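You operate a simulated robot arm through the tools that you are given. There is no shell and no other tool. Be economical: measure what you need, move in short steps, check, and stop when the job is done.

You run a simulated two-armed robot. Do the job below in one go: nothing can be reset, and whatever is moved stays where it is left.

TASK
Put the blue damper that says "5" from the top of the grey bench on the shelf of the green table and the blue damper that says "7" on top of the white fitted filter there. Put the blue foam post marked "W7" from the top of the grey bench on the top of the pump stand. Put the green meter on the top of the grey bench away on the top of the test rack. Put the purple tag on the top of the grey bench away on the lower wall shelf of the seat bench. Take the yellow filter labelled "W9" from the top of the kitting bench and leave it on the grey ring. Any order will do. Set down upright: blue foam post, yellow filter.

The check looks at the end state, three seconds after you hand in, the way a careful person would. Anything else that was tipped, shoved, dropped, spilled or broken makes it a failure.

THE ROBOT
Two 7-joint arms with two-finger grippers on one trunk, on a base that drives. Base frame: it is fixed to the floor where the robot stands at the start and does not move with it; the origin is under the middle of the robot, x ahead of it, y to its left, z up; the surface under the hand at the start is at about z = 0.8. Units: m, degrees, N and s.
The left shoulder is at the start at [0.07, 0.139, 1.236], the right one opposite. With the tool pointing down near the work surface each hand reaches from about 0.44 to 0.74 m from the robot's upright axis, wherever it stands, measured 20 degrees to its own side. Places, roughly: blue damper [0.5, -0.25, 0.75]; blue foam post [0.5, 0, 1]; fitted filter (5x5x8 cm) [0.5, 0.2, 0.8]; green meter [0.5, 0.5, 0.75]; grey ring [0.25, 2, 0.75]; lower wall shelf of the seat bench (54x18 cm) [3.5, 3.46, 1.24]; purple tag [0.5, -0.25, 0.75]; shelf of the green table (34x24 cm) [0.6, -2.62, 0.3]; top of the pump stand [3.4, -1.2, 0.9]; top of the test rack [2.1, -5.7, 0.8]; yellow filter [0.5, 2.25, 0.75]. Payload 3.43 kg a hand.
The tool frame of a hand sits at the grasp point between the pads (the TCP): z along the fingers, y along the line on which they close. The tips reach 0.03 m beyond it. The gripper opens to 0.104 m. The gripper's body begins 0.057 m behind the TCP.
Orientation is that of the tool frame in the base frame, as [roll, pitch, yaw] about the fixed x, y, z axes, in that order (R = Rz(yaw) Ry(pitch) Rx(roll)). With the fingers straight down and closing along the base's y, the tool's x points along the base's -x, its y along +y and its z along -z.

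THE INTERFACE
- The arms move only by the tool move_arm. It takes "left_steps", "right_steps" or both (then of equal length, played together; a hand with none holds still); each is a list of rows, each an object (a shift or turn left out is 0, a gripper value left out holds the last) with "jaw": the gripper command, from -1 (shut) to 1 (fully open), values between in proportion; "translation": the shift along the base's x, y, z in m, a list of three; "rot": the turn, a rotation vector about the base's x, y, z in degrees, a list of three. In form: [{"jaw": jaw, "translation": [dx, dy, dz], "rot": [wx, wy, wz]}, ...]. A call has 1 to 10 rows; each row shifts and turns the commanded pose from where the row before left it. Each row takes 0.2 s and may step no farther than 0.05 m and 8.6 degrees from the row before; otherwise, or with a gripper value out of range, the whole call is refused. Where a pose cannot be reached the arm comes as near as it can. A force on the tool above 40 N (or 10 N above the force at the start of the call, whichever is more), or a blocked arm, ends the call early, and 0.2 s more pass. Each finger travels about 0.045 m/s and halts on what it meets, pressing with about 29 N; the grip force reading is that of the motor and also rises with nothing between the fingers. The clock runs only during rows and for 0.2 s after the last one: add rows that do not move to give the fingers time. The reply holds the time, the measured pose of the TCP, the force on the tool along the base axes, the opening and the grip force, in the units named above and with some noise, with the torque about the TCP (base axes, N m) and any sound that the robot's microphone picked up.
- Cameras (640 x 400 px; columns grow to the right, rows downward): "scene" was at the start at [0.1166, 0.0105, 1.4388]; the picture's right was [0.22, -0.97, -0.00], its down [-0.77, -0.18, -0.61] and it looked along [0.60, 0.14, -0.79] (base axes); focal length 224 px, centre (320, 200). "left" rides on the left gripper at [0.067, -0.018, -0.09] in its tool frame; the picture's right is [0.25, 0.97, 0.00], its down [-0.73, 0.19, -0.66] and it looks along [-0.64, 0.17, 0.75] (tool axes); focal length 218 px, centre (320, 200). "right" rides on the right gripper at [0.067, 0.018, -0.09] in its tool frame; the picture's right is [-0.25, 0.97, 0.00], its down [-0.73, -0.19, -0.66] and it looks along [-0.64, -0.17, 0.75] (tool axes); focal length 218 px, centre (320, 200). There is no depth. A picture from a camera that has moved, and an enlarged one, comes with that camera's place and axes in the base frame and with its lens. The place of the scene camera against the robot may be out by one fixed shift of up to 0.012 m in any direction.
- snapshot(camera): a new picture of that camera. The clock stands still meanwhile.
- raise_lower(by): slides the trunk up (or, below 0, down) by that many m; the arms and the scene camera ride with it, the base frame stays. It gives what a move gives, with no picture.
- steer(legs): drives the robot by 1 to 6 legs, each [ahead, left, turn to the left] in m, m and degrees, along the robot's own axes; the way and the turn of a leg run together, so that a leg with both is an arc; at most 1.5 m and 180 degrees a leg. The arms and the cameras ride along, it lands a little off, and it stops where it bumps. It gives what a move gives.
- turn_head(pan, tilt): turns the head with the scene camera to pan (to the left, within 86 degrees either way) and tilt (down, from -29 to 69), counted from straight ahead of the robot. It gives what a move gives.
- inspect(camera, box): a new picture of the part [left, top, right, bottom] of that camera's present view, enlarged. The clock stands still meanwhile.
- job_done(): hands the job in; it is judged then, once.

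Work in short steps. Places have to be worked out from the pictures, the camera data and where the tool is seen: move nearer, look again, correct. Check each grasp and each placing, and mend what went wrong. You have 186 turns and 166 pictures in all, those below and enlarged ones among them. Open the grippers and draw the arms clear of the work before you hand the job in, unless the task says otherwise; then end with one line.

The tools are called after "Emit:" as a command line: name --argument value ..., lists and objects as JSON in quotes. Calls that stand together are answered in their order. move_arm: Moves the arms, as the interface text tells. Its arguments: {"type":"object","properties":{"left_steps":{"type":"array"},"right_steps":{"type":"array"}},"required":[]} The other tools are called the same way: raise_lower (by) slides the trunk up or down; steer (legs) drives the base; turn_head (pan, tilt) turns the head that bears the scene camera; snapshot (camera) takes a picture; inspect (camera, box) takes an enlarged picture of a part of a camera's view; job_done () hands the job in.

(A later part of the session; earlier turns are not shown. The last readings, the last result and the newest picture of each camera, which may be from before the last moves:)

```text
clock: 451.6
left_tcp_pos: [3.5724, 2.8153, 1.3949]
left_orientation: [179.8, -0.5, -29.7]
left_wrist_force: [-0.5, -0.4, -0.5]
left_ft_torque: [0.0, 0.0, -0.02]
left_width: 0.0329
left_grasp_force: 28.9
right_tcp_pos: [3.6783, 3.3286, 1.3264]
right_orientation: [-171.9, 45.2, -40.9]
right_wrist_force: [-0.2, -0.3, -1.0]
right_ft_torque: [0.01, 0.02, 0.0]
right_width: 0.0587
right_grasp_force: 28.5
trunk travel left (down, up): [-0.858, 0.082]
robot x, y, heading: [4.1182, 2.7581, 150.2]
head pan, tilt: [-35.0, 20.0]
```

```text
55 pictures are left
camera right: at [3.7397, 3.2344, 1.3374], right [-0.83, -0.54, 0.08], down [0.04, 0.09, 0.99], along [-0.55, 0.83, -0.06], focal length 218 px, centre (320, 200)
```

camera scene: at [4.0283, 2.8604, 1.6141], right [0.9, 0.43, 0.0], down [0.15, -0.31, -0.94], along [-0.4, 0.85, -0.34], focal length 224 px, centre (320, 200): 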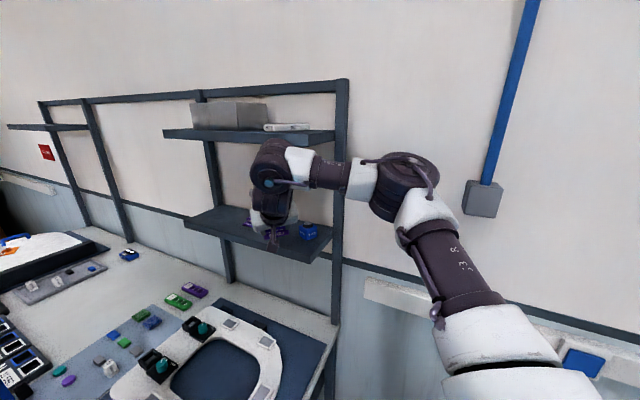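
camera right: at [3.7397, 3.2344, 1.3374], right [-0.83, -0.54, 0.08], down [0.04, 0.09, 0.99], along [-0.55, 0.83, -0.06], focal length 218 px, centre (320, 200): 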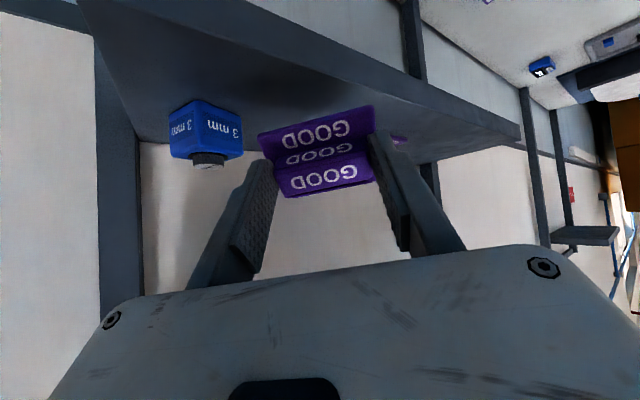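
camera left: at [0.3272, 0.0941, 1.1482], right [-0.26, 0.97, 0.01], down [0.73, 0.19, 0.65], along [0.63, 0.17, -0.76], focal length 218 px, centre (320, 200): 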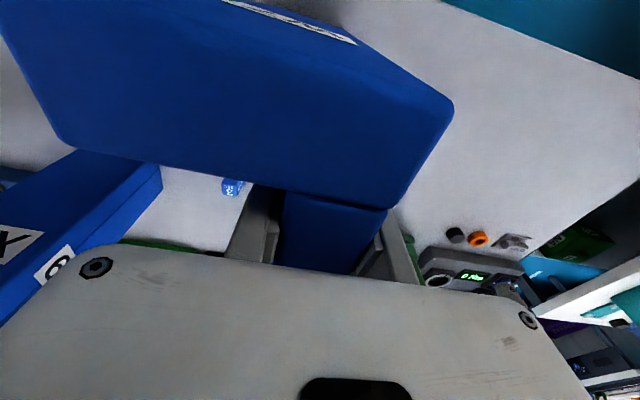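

The gap between the blue gauge (3.72) and the FAULT tag (3.49) is ahead. I turn the base 6° left and ease north 0.1 m, then look.

Emit:
steer --legs '[[0, 0, 6], [0.04, -0.09, 0]]'

Emit:
snapshot --camera "right"

Emit:
inspect --camera "scene" --box '[150, 120, 350, 280]'

```text
clock: 453.3
left_tcp_pos: [3.571, 2.8469, 1.3956]
left_orientation: [-180.0, -0.4, -23.6]
left_wrist_force: [0.8, -1.3, 0.7]
left_ft_torque: [0.06, 0.03, -0.01]
left_width: 0.0329
left_grasp_force: 28.8
right_tcp_pos: [3.6196, 3.3688, 1.3307]
right_orientation: [-171.6, 45.4, -34.5]
right_wrist_force: [-0.5, -1.1, -0.3]
right_ft_torque: [0.03, -0.05, -0.04]
right_width: 0.0587
right_grasp_force: 28.9
trunk travel left (down, up): [-0.858, 0.082]
robot x, y, heading: [4.1195, 2.8574, 156.2]
head pan, tilt: [-35.0, 20.0]
```

```text
54 pictures are left
camera right: at [3.6918, 3.2822, 1.3405], right [-0.77, -0.63, 0.08], down [0.03, 0.09, 1.0], along [-0.64, 0.77, -0.05], focal length 218 px, centre (320, 200)
```

right: 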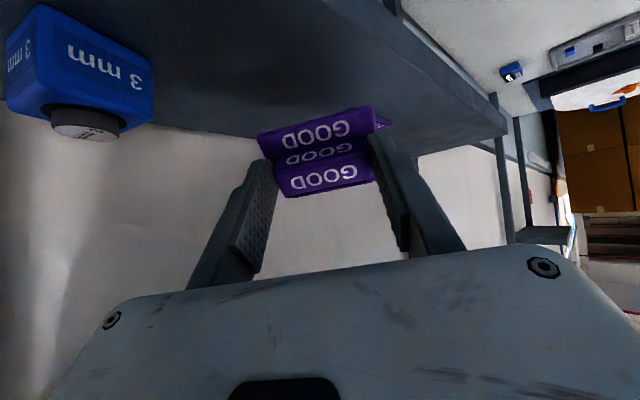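

```text
2.50 times, centred on (250, 200) of scene
camera zoom: at [4.0179, 2.9402, 1.6148], right [0.85, 0.52, 0.0], down [0.18, -0.29, -0.94], along [-0.49, 0.8, -0.34], focal length 560 px, centre (495, 200)
```

zoom: 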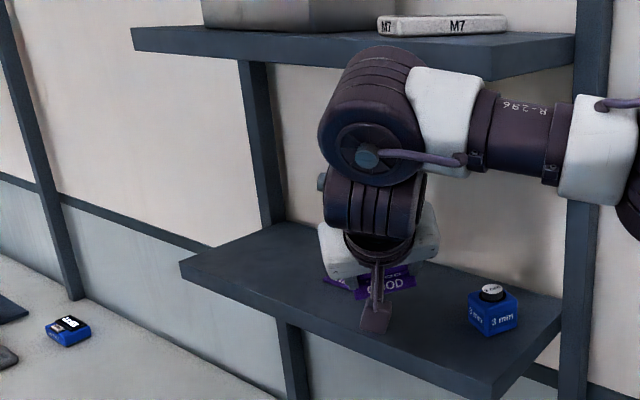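

Clearance below the upper shelf is modest, so I lower the trunk 2 cm first, then go 5 cm north.

Emit:
raise_lower --by -0.02

Emit:
steer --legs '[[0.018, -0.05, 0]]'

Emit:
snapshot --camera "right"

Emit:
inspect --camera "scene" --box '[150, 120, 350, 280]'

```text
clock: 454.0
left_tcp_pos: [3.5697, 2.8511, 1.3746]
left_orientation: [179.7, -0.6, -23.5]
left_wrist_force: [0.8, 0.2, 0.2]
left_ft_torque: [-0.01, 0.01, -0.02]
left_width: 0.0329
left_grasp_force: 28.6
right_tcp_pos: [3.618, 3.3736, 1.3078]
right_orientation: [-171.7, 45.2, -34.6]
right_wrist_force: [-0.3, -0.1, 0.0]
right_ft_torque: [0.02, 0.0, -0.04]
right_width: 0.0586
right_grasp_force: 28.8
trunk travel left (down, up): [-0.838, 0.102]
robot x, y, heading: [4.1153, 2.8542, 156.1]
head pan, tilt: [-35.0, 20.0]
```

```text
clock: 454.9
left_tcp_pos: [3.5737, 2.8984, 1.3754]
left_orientation: [-180.0, -0.3, -23.2]
left_wrist_force: [-0.5, -0.4, -0.6]
left_ft_torque: [0.04, 0.0, -0.03]
left_width: 0.0328
left_grasp_force: 29.0
right_tcp_pos: [3.6205, 3.4218, 1.3089]
right_orientation: [-171.6, 45.4, -34.5]
right_wrist_force: [-0.7, -0.4, -1.0]
right_ft_torque: [0.0, -0.04, -0.02]
right_width: 0.0587
right_grasp_force: 29.3
trunk travel left (down, up): [-0.838, 0.102]
robot x, y, heading: [4.1222, 2.9049, 156.6]
head pan, tilt: [-35.0, 20.0]
```

```text
52 pictures are left
camera right: at [3.6931, 3.3345, 1.3201], right [-0.77, -0.63, 0.08], down [0.03, 0.09, 1.0], along [-0.64, 0.77, -0.05], focal length 218 px, centre (320, 200)
```

right: 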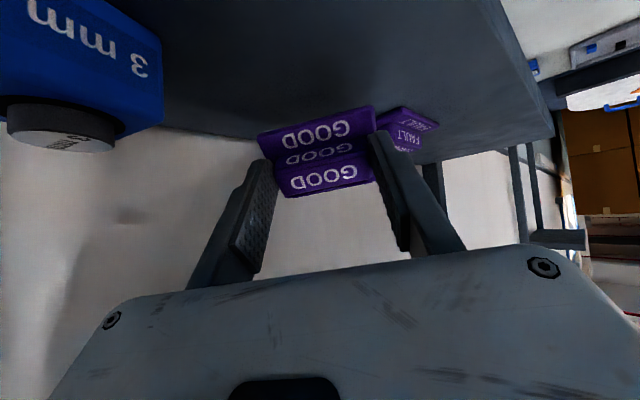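

```text
2.50 times, centred on (250, 200) of scene
camera zoom: at [4.0198, 2.9935, 1.5947], right [0.85, 0.52, 0.0], down [0.18, -0.29, -0.94], along [-0.49, 0.8, -0.34], focal length 560 px, centre (495, 200)
```

zoom: 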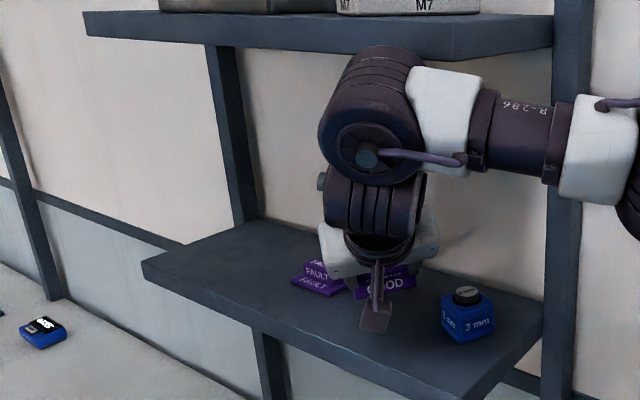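

The FAULT tag is close on the left, so I shift 2 cm east before lowering.

Emit:
steer --legs '[[-0.02, -0.009, 0]]'

Emit:
raise_lower --by -0.008

Emit:
snapshot --camera "right"

```text
clock: 455.7
left_tcp_pos: [3.5886, 2.9058, 1.372]
left_orientation: [179.8, -0.8, -23.4]
left_wrist_force: [-0.4, 0.0, -1.2]
left_ft_torque: [-0.02, -0.07, 0.01]
left_width: 0.0328
left_grasp_force: 28.6
right_tcp_pos: [3.6374, 3.4289, 1.3043]
right_orientation: [-171.9, 45.0, -34.6]
right_wrist_force: [-0.6, 0.3, -0.9]
right_ft_torque: [-0.01, -0.02, -0.02]
right_width: 0.0587
right_grasp_force: 29.4
trunk travel left (down, up): [-0.838, 0.102]
robot x, y, heading: [4.1439, 2.9073, 156.5]
head pan, tilt: [-35.0, 20.0]
```

```text
clock: 456.3
left_tcp_pos: [3.5939, 2.904, 1.3665]
left_orientation: [179.7, -0.6, -23.2]
left_wrist_force: [-0.9, 0.4, -0.1]
left_ft_torque: [-0.01, -0.02, -0.02]
left_width: 0.0328
left_grasp_force: 29.4
right_tcp_pos: [3.6412, 3.4261, 1.2991]
right_orientation: [-171.8, 45.2, -34.6]
right_wrist_force: [-0.6, -0.4, -0.5]
right_ft_torque: [-0.01, -0.01, -0.01]
right_width: 0.0587
right_grasp_force: 29.1
trunk travel left (down, up): [-0.83, 0.11]
robot x, y, heading: [4.1446, 2.9067, 156.3]
head pan, tilt: [-35.0, 20.0]
```

```text
50 pictures are left
camera right: at [3.7141, 3.3397, 1.3097], right [-0.77, -0.63, 0.08], down [0.03, 0.1, 0.99], along [-0.64, 0.77, -0.06], focal length 218 px, centre (320, 200)
```

right: 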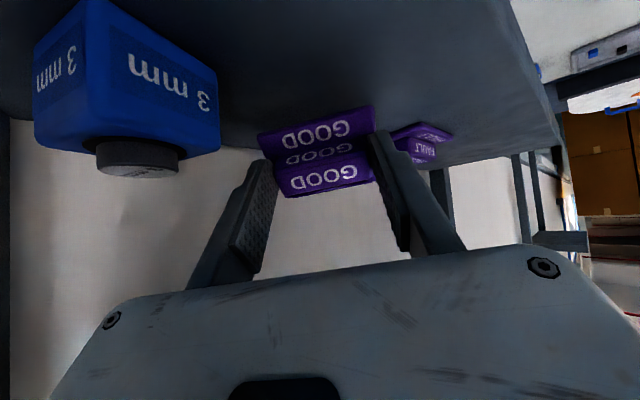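

No contact yet; I lower a bit more.

Emit:
raise_lower --by -0.008

```text
clock: 456.9
left_tcp_pos: [3.5944, 2.9034, 1.359]
left_orientation: [179.8, -0.5, -23.3]
left_wrist_force: [-1.4, -0.2, 0.4]
left_ft_torque: [0.0, 0.0, 0.03]
left_width: 0.0327
left_grasp_force: 29.3
right_tcp_pos: [3.6435, 3.4276, 1.292]
right_orientation: [-172.0, 45.3, -34.7]
right_wrist_force: [-0.3, -0.6, -0.8]
right_ft_torque: [-0.01, 0.0, -0.01]
right_width: 0.0586
right_grasp_force: 29.3
trunk travel left (down, up): [-0.822, 0.118]
robot x, y, heading: [4.1443, 2.9066, 156.3]
head pan, tilt: [-35.0, 20.0]
```

Emit:
raise_lower --by -0.008

Emit:
snapshot --camera "right"

```text
clock: 457.4
left_tcp_pos: [3.5955, 2.903, 1.3524]
left_orientation: [179.7, -0.4, -23.3]
left_wrist_force: [-0.7, 0.0, -0.5]
left_ft_torque: [-0.02, 0.04, -0.01]
left_width: 0.0329
left_grasp_force: 28.7
right_tcp_pos: [3.6443, 3.4259, 1.2865]
right_orientation: [-172.1, 45.7, -34.9]
right_wrist_force: [-1.8, 3.2, 16.7]
right_ft_torque: [-0.07, 0.62, -0.12]
right_width: 0.0588
right_grasp_force: 29.4
trunk travel left (down, up): [-0.814, 0.126]
robot x, y, heading: [4.1451, 2.9067, 156.5]
head pan, tilt: [-35.0, 20.0]
```

```text
49 pictures are left
camera right: at [3.7162, 3.3391, 1.2969], right [-0.77, -0.63, 0.09], down [0.04, 0.1, 0.99], along [-0.64, 0.77, -0.05], focal length 218 px, centre (320, 200)
```

right: 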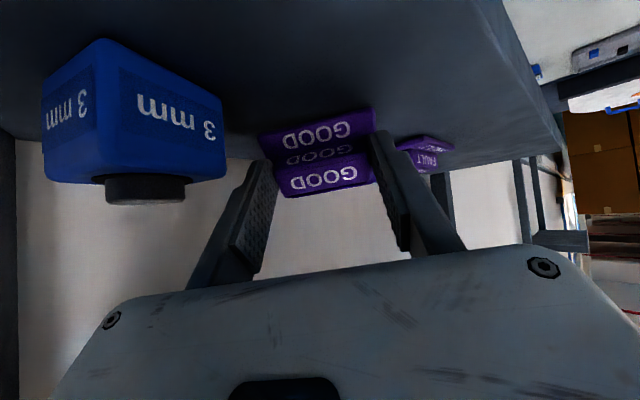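

Contact at 1.287. I raise 2 mm, open slightly and check how the tag settles.

Emit:
raise_lower --by 0.003

Emit:
move_arm --right_steps '[{"jaw": 0.25}, {"jaw": 0.35}, {"jaw": 0.35}, {"jaw": 0.35}]'

Emit:
snapshot --camera "right"

```text
clock: 457.9
left_tcp_pos: [3.5962, 2.9033, 1.3541]
left_orientation: [179.7, -0.5, -23.3]
left_wrist_force: [-0.5, 0.1, 0.3]
left_ft_torque: [-0.02, 0.03, 0.02]
left_width: 0.0328
left_grasp_force: 29.0
right_tcp_pos: [3.6447, 3.4256, 1.2867]
right_orientation: [-171.8, 45.3, -34.6]
right_wrist_force: [-1.4, 1.3, 10.2]
right_ft_torque: [-0.09, 0.46, -0.08]
right_width: 0.0587
right_grasp_force: 29.1
trunk travel left (down, up): [-0.817, 0.123]
robot x, y, heading: [4.1469, 2.9075, 156.4]
head pan, tilt: [-35.0, 20.0]
```

```text
clock: 458.9
left_tcp_pos: [3.595, 2.9045, 1.3537]
left_orientation: [179.7, -0.6, -23.3]
left_wrist_force: [-0.4, 0.1, -1.0]
left_ft_torque: [-0.02, -0.03, 0.02]
left_width: 0.0331
left_grasp_force: 28.5
right_tcp_pos: [3.6431, 3.4274, 1.286]
right_orientation: [-172.0, 45.2, -34.8]
right_wrist_force: [-0.7, -0.5, 0.0]
right_ft_torque: [0.01, -0.05, -0.01]
right_width: 0.0703
right_grasp_force: 0.1
trunk travel left (down, up): [-0.817, 0.123]
robot x, y, heading: [4.1424, 2.9082, 156.2]
head pan, tilt: [-35.0, 20.0]
```

```text
48 pictures are left
camera right: at [3.715, 3.3402, 1.2967], right [-0.77, -0.63, 0.08], down [0.03, 0.1, 0.99], along [-0.64, 0.77, -0.06], focal length 218 px, centre (320, 200)
```

right: 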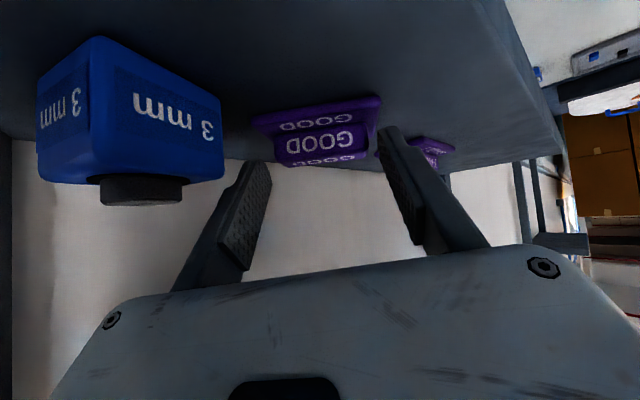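

The tag has settled flat on its base between the two other items. I withdraw: up and back slightly, close the fingers, then drive the base south.

Emit:
move_arm --right_steps '[{"translation": [0.006, -0.008, 0.015]}, {"translation": [0.006, -0.008, 0.015]}, {"translation": [0.004, -0.008, 0.01]}, {"jaw": -1}, {"jaw": -1}, {"jaw": -1}, {"jaw": -1}, {"jaw": -1}]'

Emit:
steer --legs '[[-0.1, 0.25, 0]]'

Emit:
inspect --camera "scene" --box '[150, 120, 350, 280]'

```text
clock: 460.7
left_tcp_pos: [3.5957, 2.9058, 1.3527]
left_orientation: [179.8, -0.5, -23.2]
left_wrist_force: [-0.1, 0.1, 0.6]
left_ft_torque: [0.01, 0.04, 0.01]
left_width: 0.0326
left_grasp_force: 29.1
right_tcp_pos: [3.6672, 3.4131, 1.3228]
right_orientation: [-172.2, 45.3, -34.7]
right_wrist_force: [1.1, 0.7, -0.1]
right_ft_torque: [0.03, -0.03, -0.03]
right_width: 0.0
right_grasp_force: 28.8
right hand out of reach, approached as far as the arm can: row 2, 3
trunk travel left (down, up): [-0.817, 0.123]
robot x, y, heading: [4.1459, 2.9094, 156.4]
head pan, tilt: [-35.0, 20.0]
```

```text
clock: 462.6
left_tcp_pos: [3.5859, 2.6433, 1.3529]
left_orientation: [179.6, -0.6, -23.7]
left_wrist_force: [-0.1, 0.4, 0.1]
left_ft_torque: [-0.03, 0.05, 0.02]
left_width: 0.0331
left_grasp_force: 29.2
right_tcp_pos: [3.6629, 3.1509, 1.3226]
right_orientation: [-172.3, 45.3, -35.4]
right_wrist_force: [-0.2, 0.1, -1.0]
right_ft_torque: [-0.01, -0.03, 0.04]
right_width: 0.0
right_grasp_force: 29.2
trunk travel left (down, up): [-0.817, 0.123]
robot x, y, heading: [4.1339, 2.6392, 155.8]
head pan, tilt: [-35.0, 20.0]
```

```text
2.50 times, centred on (250, 200) of scene
camera zoom: at [4.0338, 2.7362, 1.5729], right [0.86, 0.51, 0.0], down [0.18, -0.3, -0.94], along [-0.48, 0.81, -0.34], focal length 560 px, centre (495, 200)
```

zoom: 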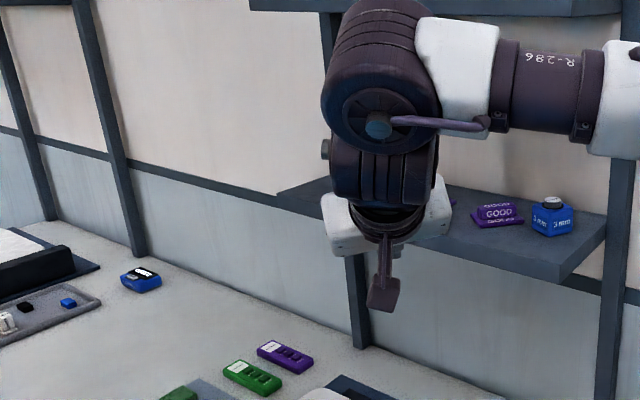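

Tag done, nothing disturbed. Now the pump stand: I back south, turn to face south, and look.

Emit:
steer --legs '[[-0.28, 0.64, 0], [0, 0, 114]]'

Emit:
turn_head --pan 5 --tilt 20

Emit:
snapshot --camera "scene"

```text
clock: 471.2
left_tcp_pos: [4.3368, 1.4204, 1.3544]
left_orientation: [179.7, -0.5, 89.1]
left_wrist_force: [1.0, -0.8, -0.5]
left_ft_torque: [-0.04, 0.01, 0.02]
left_width: 0.033
left_grasp_force: 29.0
right_tcp_pos: [3.838, 1.2957, 1.3222]
right_orientation: [-172.2, 45.3, 77.6]
right_wrist_force: [0.4, -0.3, -0.5]
right_ft_torque: [0.01, 0.03, -0.02]
right_width: 0.0
right_grasp_force: 29.0
trunk travel left (down, up): [-0.817, 0.123]
robot x, y, heading: [4.127, 1.9227, -90.9]
head pan, tilt: [-35.0, 20.0]
```

```text
clock: 472.3
left_tcp_pos: [4.3383, 1.4197, 1.3536]
left_orientation: [179.7, -0.4, 89.0]
left_wrist_force: [0.1, 0.0, -0.2]
left_ft_torque: [0.0, -0.01, 0.03]
left_width: 0.033
left_grasp_force: 29.0
right_tcp_pos: [3.839, 1.295, 1.3235]
right_orientation: [-172.2, 45.3, 77.7]
right_wrist_force: [0.5, -0.5, -0.3]
right_ft_torque: [-0.01, -0.01, 0.0]
right_width: 0.0
right_grasp_force: 29.3
trunk travel left (down, up): [-0.817, 0.123]
robot x, y, heading: [4.1236, 1.9252, -91.3]
head pan, tilt: [5.0, 20.0]
```

```text
46 pictures are left
camera scene: at [4.1245, 1.7778, 1.5732], right [-1.0, -0.06, 0.0], down [-0.02, 0.34, -0.94], along [0.06, -0.94, -0.34], focal length 224 px, centre (320, 200)
```

scene: 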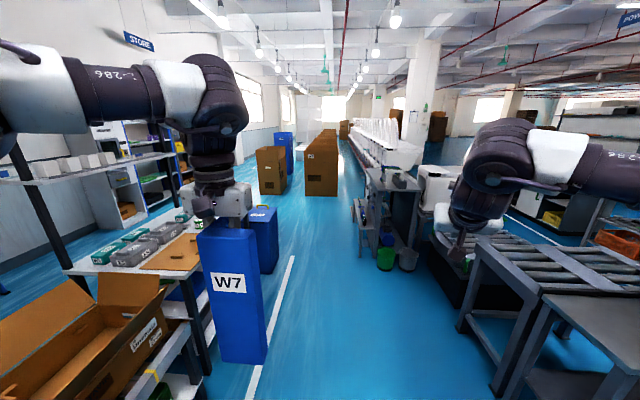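

The stand is ahead-right along this clear corridor. I straighten the right hand and drive 2.4 m south.

Emit:
move_arm --right_steps '[{"translation": [0, 0.03, 0], "rot": [7.5, 0, 0]}, {"translation": [0, 0.03, 0], "rot": [7.5, 0, 0]}, {"translation": [0, 0.03, 0], "rot": [7.5, 0, 0]}, {"translation": [0, 0.02, 0], "rot": [7.5, 0, 0]}, {"translation": [0, 0.02, 0], "rot": [7.5, 0, 0]}, {"translation": [0, 0.02, 0], "rot": [7.5, 0, 0]}]'

Emit:
steer --legs '[[1.2, 0, 1], [1.2, 0, 0]]'

Emit:
turn_head --pan -40 --tilt 35

Emit:
snapshot --camera "scene"

```text
clock: 473.7
left_tcp_pos: [4.337, 1.4218, 1.3537]
left_orientation: [179.7, -0.5, 88.9]
left_wrist_force: [0.1, 0.8, -0.6]
left_ft_torque: [0.0, 0.02, -0.01]
left_width: 0.0328
left_grasp_force: 29.4
right_tcp_pos: [3.78, 1.4968, 1.2763]
right_orientation: [-163.7, 1.2, 81.3]
right_wrist_force: [-0.6, -0.8, -0.6]
right_ft_torque: [-0.03, 0.03, 0.03]
right_width: 0.0
right_grasp_force: 29.1
right hand out of reach, approached as far as the arm can: row 1, 2, 3, 4, 5, 6
trunk travel left (down, up): [-0.817, 0.123]
robot x, y, heading: [4.1286, 1.9265, -91.3]
head pan, tilt: [5.0, 20.0]
```

```text
clock: 485.5
left_tcp_pos: [4.3309, -0.9829, 1.3547]
left_orientation: [179.7, -0.6, 90.1]
left_wrist_force: [-0.3, -0.1, -1.1]
left_ft_torque: [-0.01, -0.01, -0.02]
left_width: 0.0327
left_grasp_force: 29.1
right_tcp_pos: [3.7726, -0.9202, 1.2757]
right_orientation: [-163.7, 1.1, 82.7]
right_wrist_force: [0.5, -1.1, 0.0]
right_ft_torque: [-0.01, 0.01, 0.04]
right_width: 0.0
right_grasp_force: 29.5
trunk travel left (down, up): [-0.817, 0.123]
robot x, y, heading: [4.1111, -0.4814, -90.0]
head pan, tilt: [5.0, 20.0]
```

```text
clock: 486.6
left_tcp_pos: [4.3302, -0.9829, 1.3548]
left_orientation: [179.7, -0.5, 90.2]
left_wrist_force: [-0.2, -1.0, -0.4]
left_ft_torque: [-0.04, -0.02, -0.01]
left_width: 0.0329
left_grasp_force: 29.0
right_tcp_pos: [3.7715, -0.9193, 1.2757]
right_orientation: [-163.7, 1.2, 82.6]
right_wrist_force: [0.5, 0.5, -0.7]
right_ft_torque: [0.02, 0.02, 0.01]
right_width: 0.0003
right_grasp_force: 29.0
trunk travel left (down, up): [-0.817, 0.123]
robot x, y, heading: [4.1087, -0.4794, -89.9]
head pan, tilt: [-40.0, 35.0]
```

```text
45 pictures are left
camera scene: at [4.0453, -0.6048, 1.5494], right [-0.77, 0.64, 0.0], down [0.37, 0.44, -0.82], along [-0.53, -0.63, -0.57], focal length 224 px, centre (320, 200)
```

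scene: 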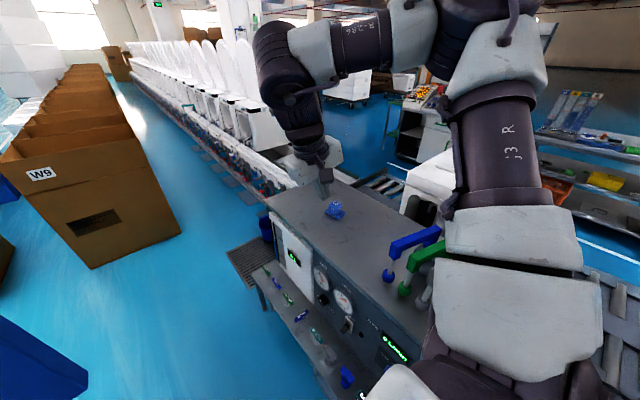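

The stand top spans about x 3.16–3.66, y −1.5…−0.7 at z≈0.9, with a small blue part at (3.44,−1.21) and faucets further north. I'll put the post at about (3.52,−1.36). I drive alongside and turn to face west.

Emit:
steer --legs '[[0.66, 0.06, 0], [0, 0, -90]]'

Emit:
turn_head --pan 10 --tilt 45

Emit:
snapshot --camera "scene"

```text
clock: 494.1
left_tcp_pos: [3.6717, -1.3635, 1.3535]
left_orientation: [179.6, -0.5, 1.1]
left_wrist_force: [-0.5, 0.5, -0.3]
left_ft_torque: [0.02, 0.03, 0.02]
left_width: 0.0328
left_grasp_force: 29.0
right_tcp_pos: [3.7277, -0.8046, 1.2758]
right_orientation: [-163.7, 1.1, -6.7]
right_wrist_force: [0.3, -0.4, 0.6]
right_ft_torque: [-0.05, -0.01, -0.02]
right_width: 0.0
right_grasp_force: 29.3
trunk travel left (down, up): [-0.817, 0.123]
robot x, y, heading: [4.1688, -1.135, -179.3]
head pan, tilt: [-40.0, 35.0]
```

```text
clock: 495.3
left_tcp_pos: [3.6714, -1.3622, 1.3549]
left_orientation: [179.7, -0.4, 1.1]
left_wrist_force: [-0.1, -0.9, 0.2]
left_ft_torque: [0.0, 0.0, 0.02]
left_width: 0.0328
left_grasp_force: 29.3
right_tcp_pos: [3.7273, -0.8034, 1.2751]
right_orientation: [-163.7, 1.2, -6.7]
right_wrist_force: [0.1, 0.2, -0.1]
right_ft_torque: [-0.03, 0.0, 0.01]
right_width: 0.0
right_grasp_force: 29.2
trunk travel left (down, up): [-0.817, 0.123]
robot x, y, heading: [4.1704, -1.1328, -179.3]
head pan, tilt: [10.0, 45.0]
```

```text
44 pictures are left
camera scene: at [4.0339, -1.157, 1.5345], right [-0.18, 0.98, 0.0], down [0.7, 0.13, -0.71], along [-0.69, -0.13, -0.71], focal length 224 px, centre (320, 200)
```

scene: 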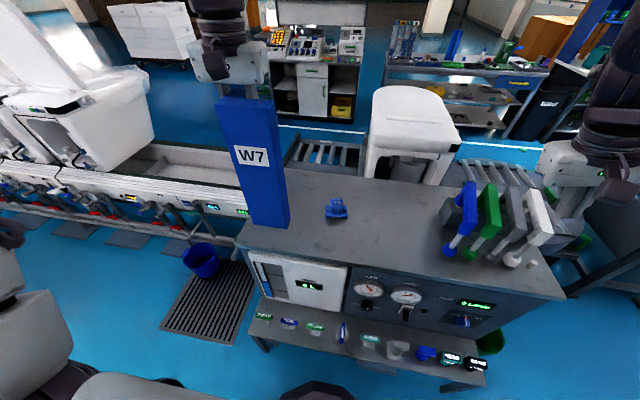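

I move the post over the spot: TCP target (3.52,−1.40).

Emit:
move_arm --left_steps '[{"translation": [-0.038, -0.0095, -0.02]}, {"translation": [-0.038, -0.0095, -0.02]}, {"translation": [-0.038, -0.0095, -0.025]}, {"translation": [-0.038, -0.0095, -0.025]}, {"translation": [0, 0, -0.03]}]'

Emit:
snapshot --camera "scene"

```text
clock: 496.5
left_tcp_pos: [3.5541, -1.401, 1.2391]
left_orientation: [179.7, -0.5, 1.0]
left_wrist_force: [0.8, -0.4, -0.7]
left_ft_torque: [0.02, 0.04, 0.01]
left_width: 0.0329
left_grasp_force: 29.1
left hand out of reach, approached as far as the arm can: row 3, 4
right_tcp_pos: [3.7277, -0.8056, 1.2767]
right_orientation: [-163.6, 1.2, -6.7]
right_wrist_force: [-0.2, -0.2, 0.4]
right_ft_torque: [0.03, 0.02, -0.04]
right_width: 0.0
right_grasp_force: 29.1
trunk travel left (down, up): [-0.817, 0.123]
robot x, y, heading: [4.1717, -1.1317, -179.2]
head pan, tilt: [10.0, 45.0]
```

```text
43 pictures are left
camera scene: at [4.0339, -1.1588, 1.5345], right [-0.19, 0.98, 0.0], down [0.7, 0.13, -0.71], along [-0.69, -0.13, -0.71], focal length 224 px, centre (320, 200)
```

scene: 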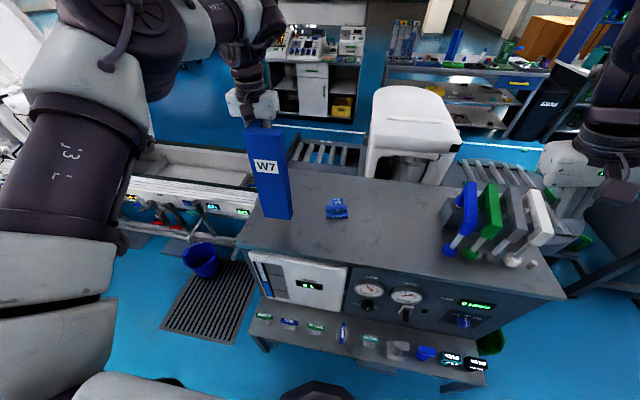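

Reach limit gives TCP (3.554,−1.401), footprint still 5–9 cm from edges. I lower with the trunk.

Emit:
raise_lower --by -0.06

Emit:
inspect --camera "scene" --box '[210, 100, 370, 260]'

```text
clock: 497.5
left_tcp_pos: [3.5553, -1.3993, 1.1805]
left_orientation: [179.7, -0.5, 1.0]
left_wrist_force: [0.7, 0.5, -0.2]
left_ft_torque: [0.03, -0.01, -0.01]
left_width: 0.0331
left_grasp_force: 29.2
right_tcp_pos: [3.7289, -0.8038, 1.2167]
right_orientation: [-163.7, 1.1, -6.7]
right_wrist_force: [1.0, -0.7, 0.0]
right_ft_torque: [-0.04, 0.0, 0.0]
right_width: 0.0
right_grasp_force: 29.1
trunk travel left (down, up): [-0.757, 0.183]
robot x, y, heading: [4.1724, -1.1376, -179.3]
head pan, tilt: [10.0, 45.0]
```

```text
2.50 times, centred on (290, 180) of scene
camera zoom: at [4.0344, -1.1568, 1.4746], right [-0.19, 0.98, 0.0], down [0.69, 0.13, -0.71], along [-0.69, -0.13, -0.71], focal length 560 px, centre (395, 250)
```

zoom: 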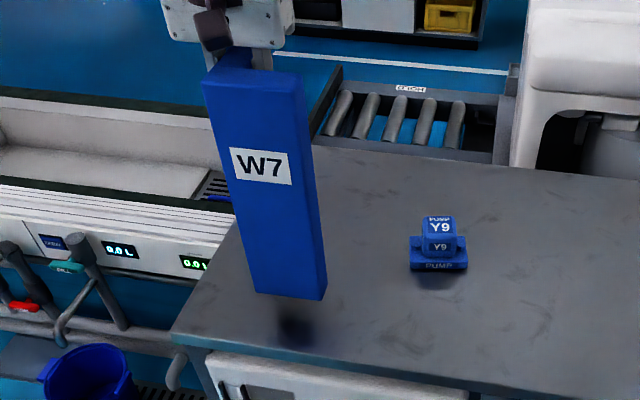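

Hovering a little above the top. I lower further in small steps.

Emit:
raise_lower --by -0.02

Emit:
raise_lower --by -0.012

```text
clock: 498.1
left_tcp_pos: [3.5548, -1.3988, 1.1614]
left_orientation: [179.6, -0.5, 0.9]
left_wrist_force: [0.0, 0.7, -0.4]
left_ft_torque: [0.0, 0.02, 0.0]
left_width: 0.033
left_grasp_force: 28.7
right_tcp_pos: [3.7287, -0.8035, 1.1961]
right_orientation: [-163.7, 1.3, -6.7]
right_wrist_force: [-0.8, -0.2, -0.2]
right_ft_torque: [0.0, -0.01, 0.02]
right_width: 0.0001
right_grasp_force: 29.3
trunk travel left (down, up): [-0.737, 0.203]
robot x, y, heading: [4.1699, -1.1338, -179.2]
head pan, tilt: [10.0, 45.0]
```

```text
clock: 498.7
left_tcp_pos: [3.5548, -1.4001, 1.1481]
left_orientation: [179.7, -0.6, 0.9]
left_wrist_force: [0.3, 0.2, 0.3]
left_ft_torque: [-0.01, -0.02, -0.01]
left_width: 0.0333
left_grasp_force: 29.2
right_tcp_pos: [3.7268, -0.8048, 1.1839]
right_orientation: [-163.6, 1.1, -6.7]
right_wrist_force: [-0.6, -0.3, 0.7]
right_ft_torque: [-0.04, 0.0, -0.01]
right_width: 0.0
right_grasp_force: 29.2
trunk travel left (down, up): [-0.725, 0.215]
robot x, y, heading: [4.1726, -1.1348, -179.3]
head pan, tilt: [10.0, 45.0]
```

Emit:
raise_lower --by -0.012

Emit:
inspect --camera "scene" --box '[230, 160, 330, 260]'

```text
clock: 499.3
left_tcp_pos: [3.5558, -1.3998, 1.1388]
left_orientation: [179.7, -0.3, 1.0]
left_wrist_force: [-1.8, -1.0, 9.6]
left_ft_torque: [0.37, 0.01, 0.03]
left_width: 0.0329
left_grasp_force: 29.0
right_tcp_pos: [3.7297, -0.8041, 1.1738]
right_orientation: [-163.7, 1.3, -6.6]
right_wrist_force: [0.4, 0.3, 0.6]
right_ft_torque: [-0.01, 0.03, -0.05]
right_width: 0.0001
right_grasp_force: 29.0
trunk travel left (down, up): [-0.713, 0.227]
robot x, y, heading: [4.1679, -1.1374, -179.4]
head pan, tilt: [10.0, 45.0]
```

```text
4.00 times, centred on (280, 210) of scene
camera zoom: at [4.0355, -1.1568, 1.4307], right [-0.19, 0.98, 0.0], down [0.69, 0.13, -0.71], along [-0.7, -0.13, -0.71], focal length 896 px, centre (480, 160)
```

zoom: 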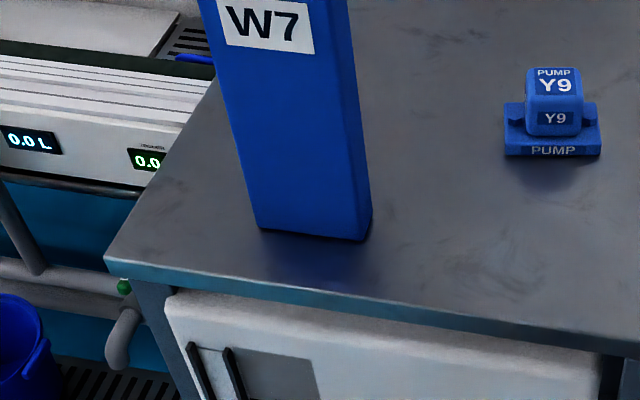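

Contact, upright. I open the left gripper and raise straight up with the trunk.

Emit:
move_arm --left_steps '[{"jaw": 0}, {"jaw": 0.35}, {"jaw": 0.35}, {"jaw": 0.35}]'

Emit:
raise_lower --by 0.14

Emit:
snapshot --camera "scene"

```text
clock: 500.3
left_tcp_pos: [3.5548, -1.3993, 1.136]
left_orientation: [179.7, -0.6, 1.1]
left_wrist_force: [-1.0, -0.4, 1.0]
left_ft_torque: [0.02, 0.0, 0.0]
left_width: 0.07
left_grasp_force: 0.0
right_tcp_pos: [3.7273, -0.8028, 1.1723]
right_orientation: [-163.7, 1.2, -6.7]
right_wrist_force: [-0.1, 0.8, 0.0]
right_ft_torque: [0.01, 0.0, -0.01]
right_width: 0.0
right_grasp_force: 29.3
trunk travel left (down, up): [-0.713, 0.227]
robot x, y, heading: [4.1682, -1.1354, -179.6]
head pan, tilt: [10.0, 45.0]
```

```text
clock: 502.0
left_tcp_pos: [3.5554, -1.3997, 1.2762]
left_orientation: [179.7, -0.5, 1.0]
left_wrist_force: [0.6, -0.8, -0.7]
left_ft_torque: [0.0, -0.02, 0.0]
left_width: 0.07
left_grasp_force: 0.0
right_tcp_pos: [3.7279, -0.8035, 1.3124]
right_orientation: [-163.7, 1.1, -6.7]
right_wrist_force: [-0.7, 0.7, -0.4]
right_ft_torque: [-0.03, 0.0, -0.01]
right_width: 0.0001
right_grasp_force: 29.2
trunk travel left (down, up): [-0.853, 0.087]
robot x, y, heading: [4.1751, -1.1355, -179.4]
head pan, tilt: [10.0, 45.0]
```

```text
40 pictures are left
camera scene: at [4.0337, -1.1569, 1.5704], right [-0.19, 0.98, 0.0], down [0.7, 0.13, -0.71], along [-0.69, -0.13, -0.71], focal length 224 px, centre (320, 200)
```

scene: 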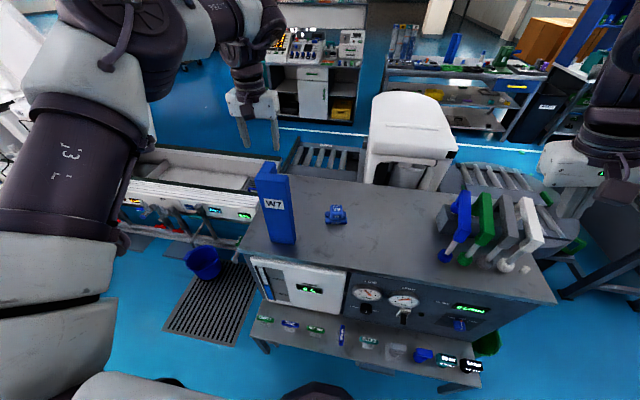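

The post stands upright. I pull the left hand in a little, back off, turn north and drive back up the corridor.

Emit:
move_arm --left_steps '[{"translation": [0.03, 0, 0.03]}, {"translation": [0.04, 0, 0]}, {"translation": [0.04, 0, 0]}]'

Emit:
steer --legs '[[-0.08, 0, 0], [0, 0, -90], [1.5, 0, 0], [1.5, 0.05, 0]]'

```text
clock: 502.8
left_tcp_pos: [3.667, -1.4002, 1.3054]
left_orientation: [179.8, -0.3, 0.9]
left_wrist_force: [0.3, 0.0, -0.8]
left_ft_torque: [0.01, 0.0, 0.04]
left_width: 0.0701
left_grasp_force: 0.0
right_tcp_pos: [3.728, -0.806, 1.3131]
right_orientation: [-163.7, 1.1, -6.8]
right_wrist_force: [0.5, 0.6, -0.2]
right_ft_torque: [-0.01, -0.02, 0.03]
right_width: 0.0001
right_grasp_force: 29.1
trunk travel left (down, up): [-0.853, 0.087]
robot x, y, heading: [4.1731, -1.1354, -179.1]
head pan, tilt: [10.0, 45.0]
```

```text
refused: leg 4 is longer than a leg can be; nothing moved
```

Emit:
steer --legs '[[-0.08, 0, 0], [0, 0, -90], [1.45, 0, 0], [1.45, 0, 0]]'

```text
clock: 521.4
left_tcp_pos: [4.045, 2.2996, 1.3059]
left_orientation: [179.6, -0.5, -91.1]
left_wrist_force: [0.3, 0.7, -0.9]
left_ft_torque: [0.02, 0.03, -0.02]
left_width: 0.0701
left_grasp_force: 0.0
right_tcp_pos: [4.6381, 2.215, 1.3126]
right_orientation: [-163.7, 1.1, -98.8]
right_wrist_force: [0.5, -1.0, -0.8]
right_ft_torque: [0.03, 0.01, 0.01]
right_width: 0.0001
right_grasp_force: 28.9
trunk travel left (down, up): [-0.853, 0.087]
robot x, y, heading: [4.2895, 1.7848, 88.6]
head pan, tilt: [10.0, 45.0]
```

Now west along y≈2.05 to the corridor behind the benches.

Emit:
steer --legs '[[0.28, 0, 1.4], [0, 1.3, 0], [0, 1.3, 0]]'

```text
clock: 535.7
left_tcp_pos: [1.4315, 2.6062, 1.3048]
left_orientation: [179.7, -0.5, -90.7]
left_wrist_force: [0.7, -0.1, -0.2]
left_ft_torque: [0.0, 0.02, -0.04]
left_width: 0.0702
left_grasp_force: 0.1
right_tcp_pos: [2.0254, 2.5263, 1.3124]
right_orientation: [-163.7, 1.2, -98.5]
right_wrist_force: [0.4, 0.2, 0.0]
right_ft_torque: [0.05, -0.03, 0.03]
right_width: 0.0001
right_grasp_force: 29.0
trunk travel left (down, up): [-0.853, 0.087]
robot x, y, heading: [1.6764, 2.0943, 89.0]
head pan, tilt: [10.0, 45.0]
```

I take one look at the kitting bench and the gap at its north end from here.

Emit:
turn_head --pan 62 --tilt 20

Emit:
snapshot --camera "scene"

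```text
clock: 536.9
left_tcp_pos: [1.4321, 2.6061, 1.3044]
left_orientation: [179.7, -0.5, -90.8]
left_wrist_force: [0.4, 0.0, 0.0]
left_ft_torque: [-0.03, -0.02, 0.02]
left_width: 0.0703
left_grasp_force: 0.2
right_tcp_pos: [2.0237, 2.5256, 1.3108]
right_orientation: [-163.8, 1.1, -98.4]
right_wrist_force: [-0.2, 0.5, 0.5]
right_ft_torque: [0.02, 0.0, 0.03]
right_width: 0.0
right_grasp_force: 29.1
trunk travel left (down, up): [-0.853, 0.087]
robot x, y, heading: [1.6816, 2.0912, 88.7]
head pan, tilt: [62.0, 20.0]
```

```text
39 pictures are left
camera scene: at [1.5919, 2.1819, 1.6092], right [0.49, 0.87, 0.0], down [0.3, -0.17, -0.94], along [-0.82, 0.46, -0.34], focal length 224 px, centre (320, 200)
```

scene: 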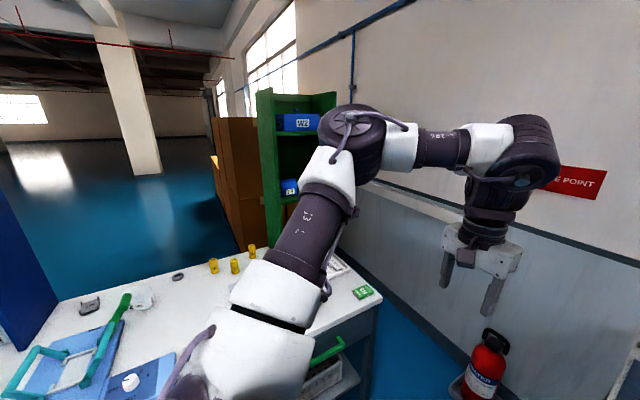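

Ring at about (0.34,2.0), yellow filters at ≈(0.36,2.17), (0.42,2.28), (0.31,2.41); only reachable from the west side. I take the long known route: back down the corridor first.

Emit:
steer --legs '[[-1.5, 0, 1.3], [-1.5, 0, 0]]'

Emit:
steer --legs '[[-1.5, 0.03, 0]]'

```text
clock: 551.3
left_tcp_pos: [1.4105, -0.3751, 1.3054]
left_orientation: [179.7, -0.5, -90.5]
left_wrist_force: [-0.3, 0.4, 0.7]
left_ft_torque: [0.04, -0.04, 0.0]
left_width: 0.07
left_grasp_force: 0.0
right_tcp_pos: [2.0039, -0.4528, 1.3116]
right_orientation: [-163.7, 1.1, -98.1]
right_wrist_force: [0.9, 0.3, -1.4]
right_ft_torque: [0.01, 0.01, -0.03]
right_width: 0.0001
right_grasp_force: 28.6
trunk travel left (down, up): [-0.853, 0.087]
robot x, y, heading: [1.6629, -0.8901, 89.3]
head pan, tilt: [62.0, 20.0]
```

```text
refused: leg 1 is longer than a leg can be; nothing moved
```

Emit:
steer --legs '[[-1.45, 0, 0.7], [-1.45, 0, 0], [-0.35, 0, 0]]'

```text
clock: 567.3
left_tcp_pos: [1.3592, -3.6507, 1.3034]
left_orientation: [179.7, -0.7, -92.1]
left_wrist_force: [0.6, 0.8, -1.3]
left_ft_torque: [-0.03, -0.01, 0.0]
left_width: 0.0703
left_grasp_force: 0.0
right_tcp_pos: [1.9514, -3.7454, 1.3108]
right_orientation: [-163.7, 0.9, -99.7]
right_wrist_force: [-1.1, 0.1, -0.1]
right_ft_torque: [-0.02, 0.0, -0.01]
right_width: 0.0
right_grasp_force: 29.1
trunk travel left (down, up): [-0.853, 0.087]
robot x, y, heading: [1.5972, -4.1729, 87.4]
head pan, tilt: [62.0, 20.0]
```

Emit:
steer --legs '[[0, 1.3, 2.6], [0, 1.3, 0], [0, 1.3, 0], [0, 1.0, 0]]'

```text
clock: 590.9
left_tcp_pos: [-3.5654, -3.6514, 1.3046]
left_orientation: [179.6, -0.5, -89.7]
left_wrist_force: [-0.4, 0.5, -0.2]
left_ft_torque: [-0.01, 0.02, 0.01]
left_width: 0.0701
left_grasp_force: 0.0
right_tcp_pos: [-2.9719, -3.7207, 1.3109]
right_orientation: [-163.8, 1.1, -97.4]
right_wrist_force: [-0.4, 0.5, 0.5]
right_ft_torque: [-0.03, 0.03, 0.03]
right_width: 0.0003
right_grasp_force: 29.3
trunk travel left (down, up): [-0.853, 0.087]
robot x, y, heading: [-3.3062, -4.1607, 90.1]
head pan, tilt: [62.0, 20.0]
```

I continue north to y≈1, then east to x≈−0.6, which keeps clear of the cartons (y>2.3).

Emit:
steer --legs '[[1.45, 0, 0], [1.45, 0, 0], [1.45, 0, 0], [0.6, 0, 0]]'

Emit:
steer --legs '[[0, -1.4, 0], [0, -1.2, 0]]'

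Emit:
turn_head --pan -25 --tilt 25

Emit:
snapshot --camera "scene"

```text
clock: 615.0
left_tcp_pos: [-3.4745, 1.3516, 1.3057]
left_orientation: [179.7, -0.5, -91.3]
left_wrist_force: [0.0, -0.4, 0.0]
left_ft_torque: [0.01, -0.03, -0.02]
left_width: 0.0704
left_grasp_force: 0.1
right_tcp_pos: [-2.8814, 1.2654, 1.3122]
right_orientation: [-163.7, 1.2, -98.8]
right_wrist_force: [0.3, -0.3, -1.0]
right_ft_torque: [0.03, 0.02, -0.02]
right_width: 0.0
right_grasp_force: 29.2
trunk travel left (down, up): [-0.853, 0.087]
robot x, y, heading: [-3.2284, 0.8386, 88.5]
head pan, tilt: [62.0, 20.0]
```

```text
clock: 627.4
left_tcp_pos: [-0.9182, 1.2789, 1.3042]
left_orientation: [179.7, -0.5, -91.9]
left_wrist_force: [0.2, 0.5, 0.0]
left_ft_torque: [0.01, -0.02, 0.01]
left_width: 0.0701
left_grasp_force: 0.0
right_tcp_pos: [-0.3277, 1.1872, 1.3115]
right_orientation: [-163.7, 1.2, -99.5]
right_wrist_force: [-0.1, -0.2, -0.2]
right_ft_torque: [0.01, -0.01, 0.0]
right_width: 0.0
right_grasp_force: 28.9
trunk travel left (down, up): [-0.853, 0.087]
robot x, y, heading: [-0.6816, 0.7603, 87.8]
head pan, tilt: [62.0, 20.0]
```

```text
clock: 629.0
left_tcp_pos: [-0.918, 1.2786, 1.3034]
left_orientation: [179.7, -0.5, -92.0]
left_wrist_force: [0.0, 0.7, -0.3]
left_ft_torque: [0.0, -0.01, -0.02]
left_width: 0.0704
left_grasp_force: 0.0
right_tcp_pos: [-0.3264, 1.1875, 1.3113]
right_orientation: [-163.7, 1.2, -99.5]
right_wrist_force: [-0.1, 0.2, -0.2]
right_ft_torque: [0.04, -0.01, 0.01]
right_width: 0.0
right_grasp_force: 29.0
trunk travel left (down, up): [-0.853, 0.087]
robot x, y, heading: [-0.6784, 0.7605, 87.6]
head pan, tilt: [-25.0, 25.0]
```

```text
38 pictures are left
camera scene: at [-0.6417, 0.8867, 1.6011], right [0.89, -0.46, 0.0], down [-0.19, -0.38, -0.91], along [0.41, 0.81, -0.42], focal length 224 px, centre (320, 200)
```

scene: 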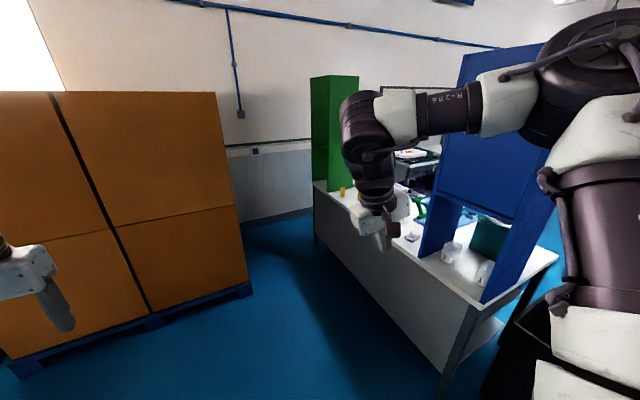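

The window between the cabinets is y≈1.5–2.6, bench edge x≈0.20. I approach: forward, face east, then strafe north to y≈2.0.

Emit:
steer --legs '[[0.45, 0, 0], [0, 0, -87.6], [0.26, 0, 0], [0, 0.8, 0]]'

Emit:
turn_head --pan 10 --tilt 45

Emit:
snapshot --camera "scene"

```text
clock: 640.7
left_tcp_pos: [0.0901, 2.261, 1.3052]
left_orientation: [179.7, -0.5, -179.1]
left_wrist_force: [0.1, -0.5, 0.3]
left_ft_torque: [0.04, 0.02, 0.0]
left_width: 0.0703
left_grasp_force: 0.1
right_tcp_pos: [0.0267, 1.666, 1.3124]
right_orientation: [-163.8, 1.1, 173.2]
right_wrist_force: [0.5, 0.0, -0.9]
right_ft_torque: [-0.05, -0.01, 0.04]
right_width: 0.0
right_grasp_force: 28.6
trunk travel left (down, up): [-0.853, 0.087]
robot x, y, heading: [-0.4163, 1.9958, 0.6]
head pan, tilt: [-25.0, 25.0]
```

```text
clock: 641.7
left_tcp_pos: [0.0906, 2.262, 1.3048]
left_orientation: [179.7, -0.5, -179.2]
left_wrist_force: [0.6, 0.0, -0.5]
left_ft_torque: [-0.01, 0.01, 0.0]
left_width: 0.0701
left_grasp_force: 0.1
right_tcp_pos: [0.0273, 1.6675, 1.3124]
right_orientation: [-163.6, 1.0, 173.3]
right_wrist_force: [0.3, 0.4, -0.4]
right_ft_torque: [0.01, 0.0, -0.03]
right_width: 0.0001
right_grasp_force: 28.8
trunk travel left (down, up): [-0.853, 0.087]
robot x, y, heading: [-0.4176, 1.9951, 0.6]
head pan, tilt: [10.0, 45.0]
```

```text
37 pictures are left
camera scene: at [-0.2926, 2.0084, 1.5705], right [0.18, -0.98, 0.0], down [-0.69, -0.13, -0.71], along [0.7, 0.13, -0.71], focal length 224 px, centre (320, 200)
```

scene: 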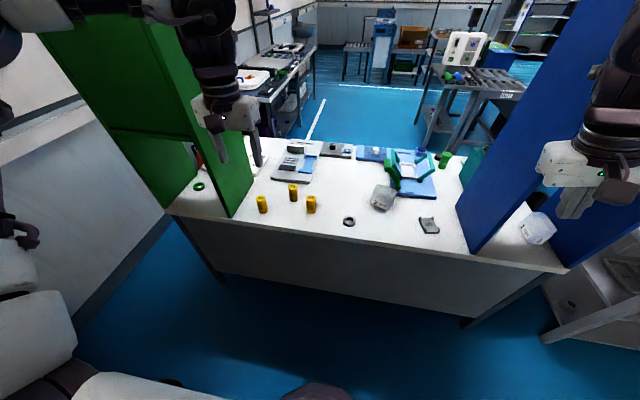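

Emit:
inspect --camera "scene" --box '[230, 160, 390, 260]'

```text
4.00 times, centred on (310, 210) of scene
camera zoom: at [-0.2926, 2.0084, 1.5705], right [0.18, -0.98, 0.0], down [-0.69, -0.13, -0.71], along [0.7, 0.13, -0.71], focal length 896 px, centre (360, 160)
```

zoom: 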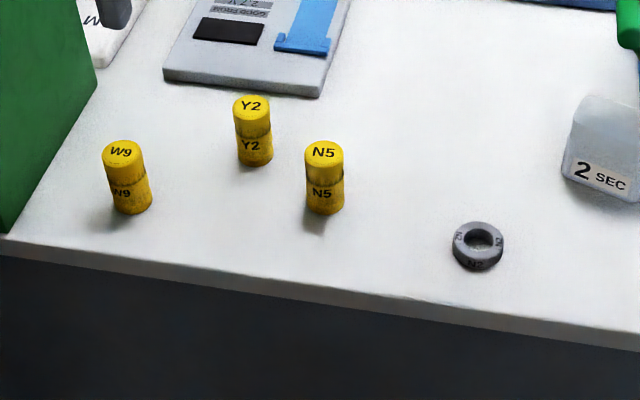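

W9 is the leftmost filter, at about (0.34,2.385), 13 cm from the green cabinet; ring at (0.351,1.998). From a stance at (−0.14,1.90) the left arm reaches both. I tuck the right hand and drive in.

Emit:
move_arm --right_steps '[{"translation": [-0.03, 0.01, 0.02]}, {"translation": [-0.03, 0.01, 0.02]}, {"translation": [-0.02, 0.01, 0.02]}]' --left_steps '[{"translation": [-0.02, 0.03, 0], "jaw": 1}, {"translation": [-0.02, 0.04, 0]}, {"translation": [0, 0.04, 0]}]'

Emit:
steer --legs '[[0.275, -0.095, -0.6]]'

Emit:
snapshot --camera "scene"

Emit:
snapshot --camera "left"

```text
clock: 642.5
left_tcp_pos: [0.0474, 2.3746, 1.3053]
left_orientation: [179.8, -0.5, -179.2]
left_wrist_force: [0.1, 0.7, -0.3]
left_ft_torque: [0.01, -0.02, 0.0]
left_width: 0.1037
left_grasp_force: 0.1
right_tcp_pos: [-0.0602, 1.6944, 1.3649]
right_orientation: [-163.7, 1.3, 173.2]
right_wrist_force: [-0.6, 0.2, 0.0]
right_ft_torque: [0.0, 0.0, -0.01]
right_width: 0.0
right_grasp_force: 29.1
right hand out of reach, approached as far as the arm can: row 3
trunk travel left (down, up): [-0.853, 0.087]
robot x, y, heading: [-0.4173, 1.9972, 0.7]
head pan, tilt: [10.0, 45.0]
```

```text
clock: 644.5
left_tcp_pos: [0.3249, 2.2746, 1.3054]
left_orientation: [179.8, -0.4, -180.0]
left_wrist_force: [-0.3, 0.4, -0.5]
left_ft_torque: [-0.02, 0.01, 0.02]
left_width: 0.104
left_grasp_force: 0.0
right_tcp_pos: [0.2066, 1.5953, 1.3659]
right_orientation: [-163.9, 1.4, 172.4]
right_wrist_force: [0.0, -0.6, -0.1]
right_ft_torque: [-0.01, -0.01, -0.01]
right_width: 0.0003
right_grasp_force: 29.7
trunk travel left (down, up): [-0.853, 0.087]
robot x, y, heading: [-0.1447, 1.9038, -0.7]
head pan, tilt: [10.0, 45.0]
```

```text
35 pictures are left
camera scene: at [-0.0224, 1.9138, 1.5708], right [0.17, -0.99, 0.0], down [-0.7, -0.12, -0.71], along [0.7, 0.12, -0.71], focal length 224 px, centre (320, 200)
```

scene: 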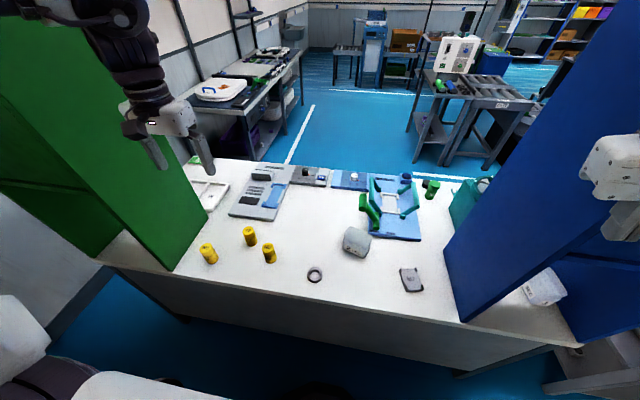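

```text
34 pictures are left
camera left: at [0.2578, 2.2559, 1.3957], right [-0.25, 0.97, 0.01], down [0.73, 0.19, 0.65], along [0.63, 0.17, -0.76], focal length 218 px, centre (320, 200)
```

left: 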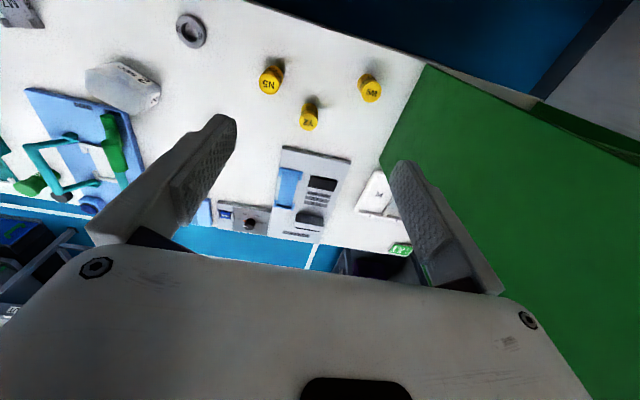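

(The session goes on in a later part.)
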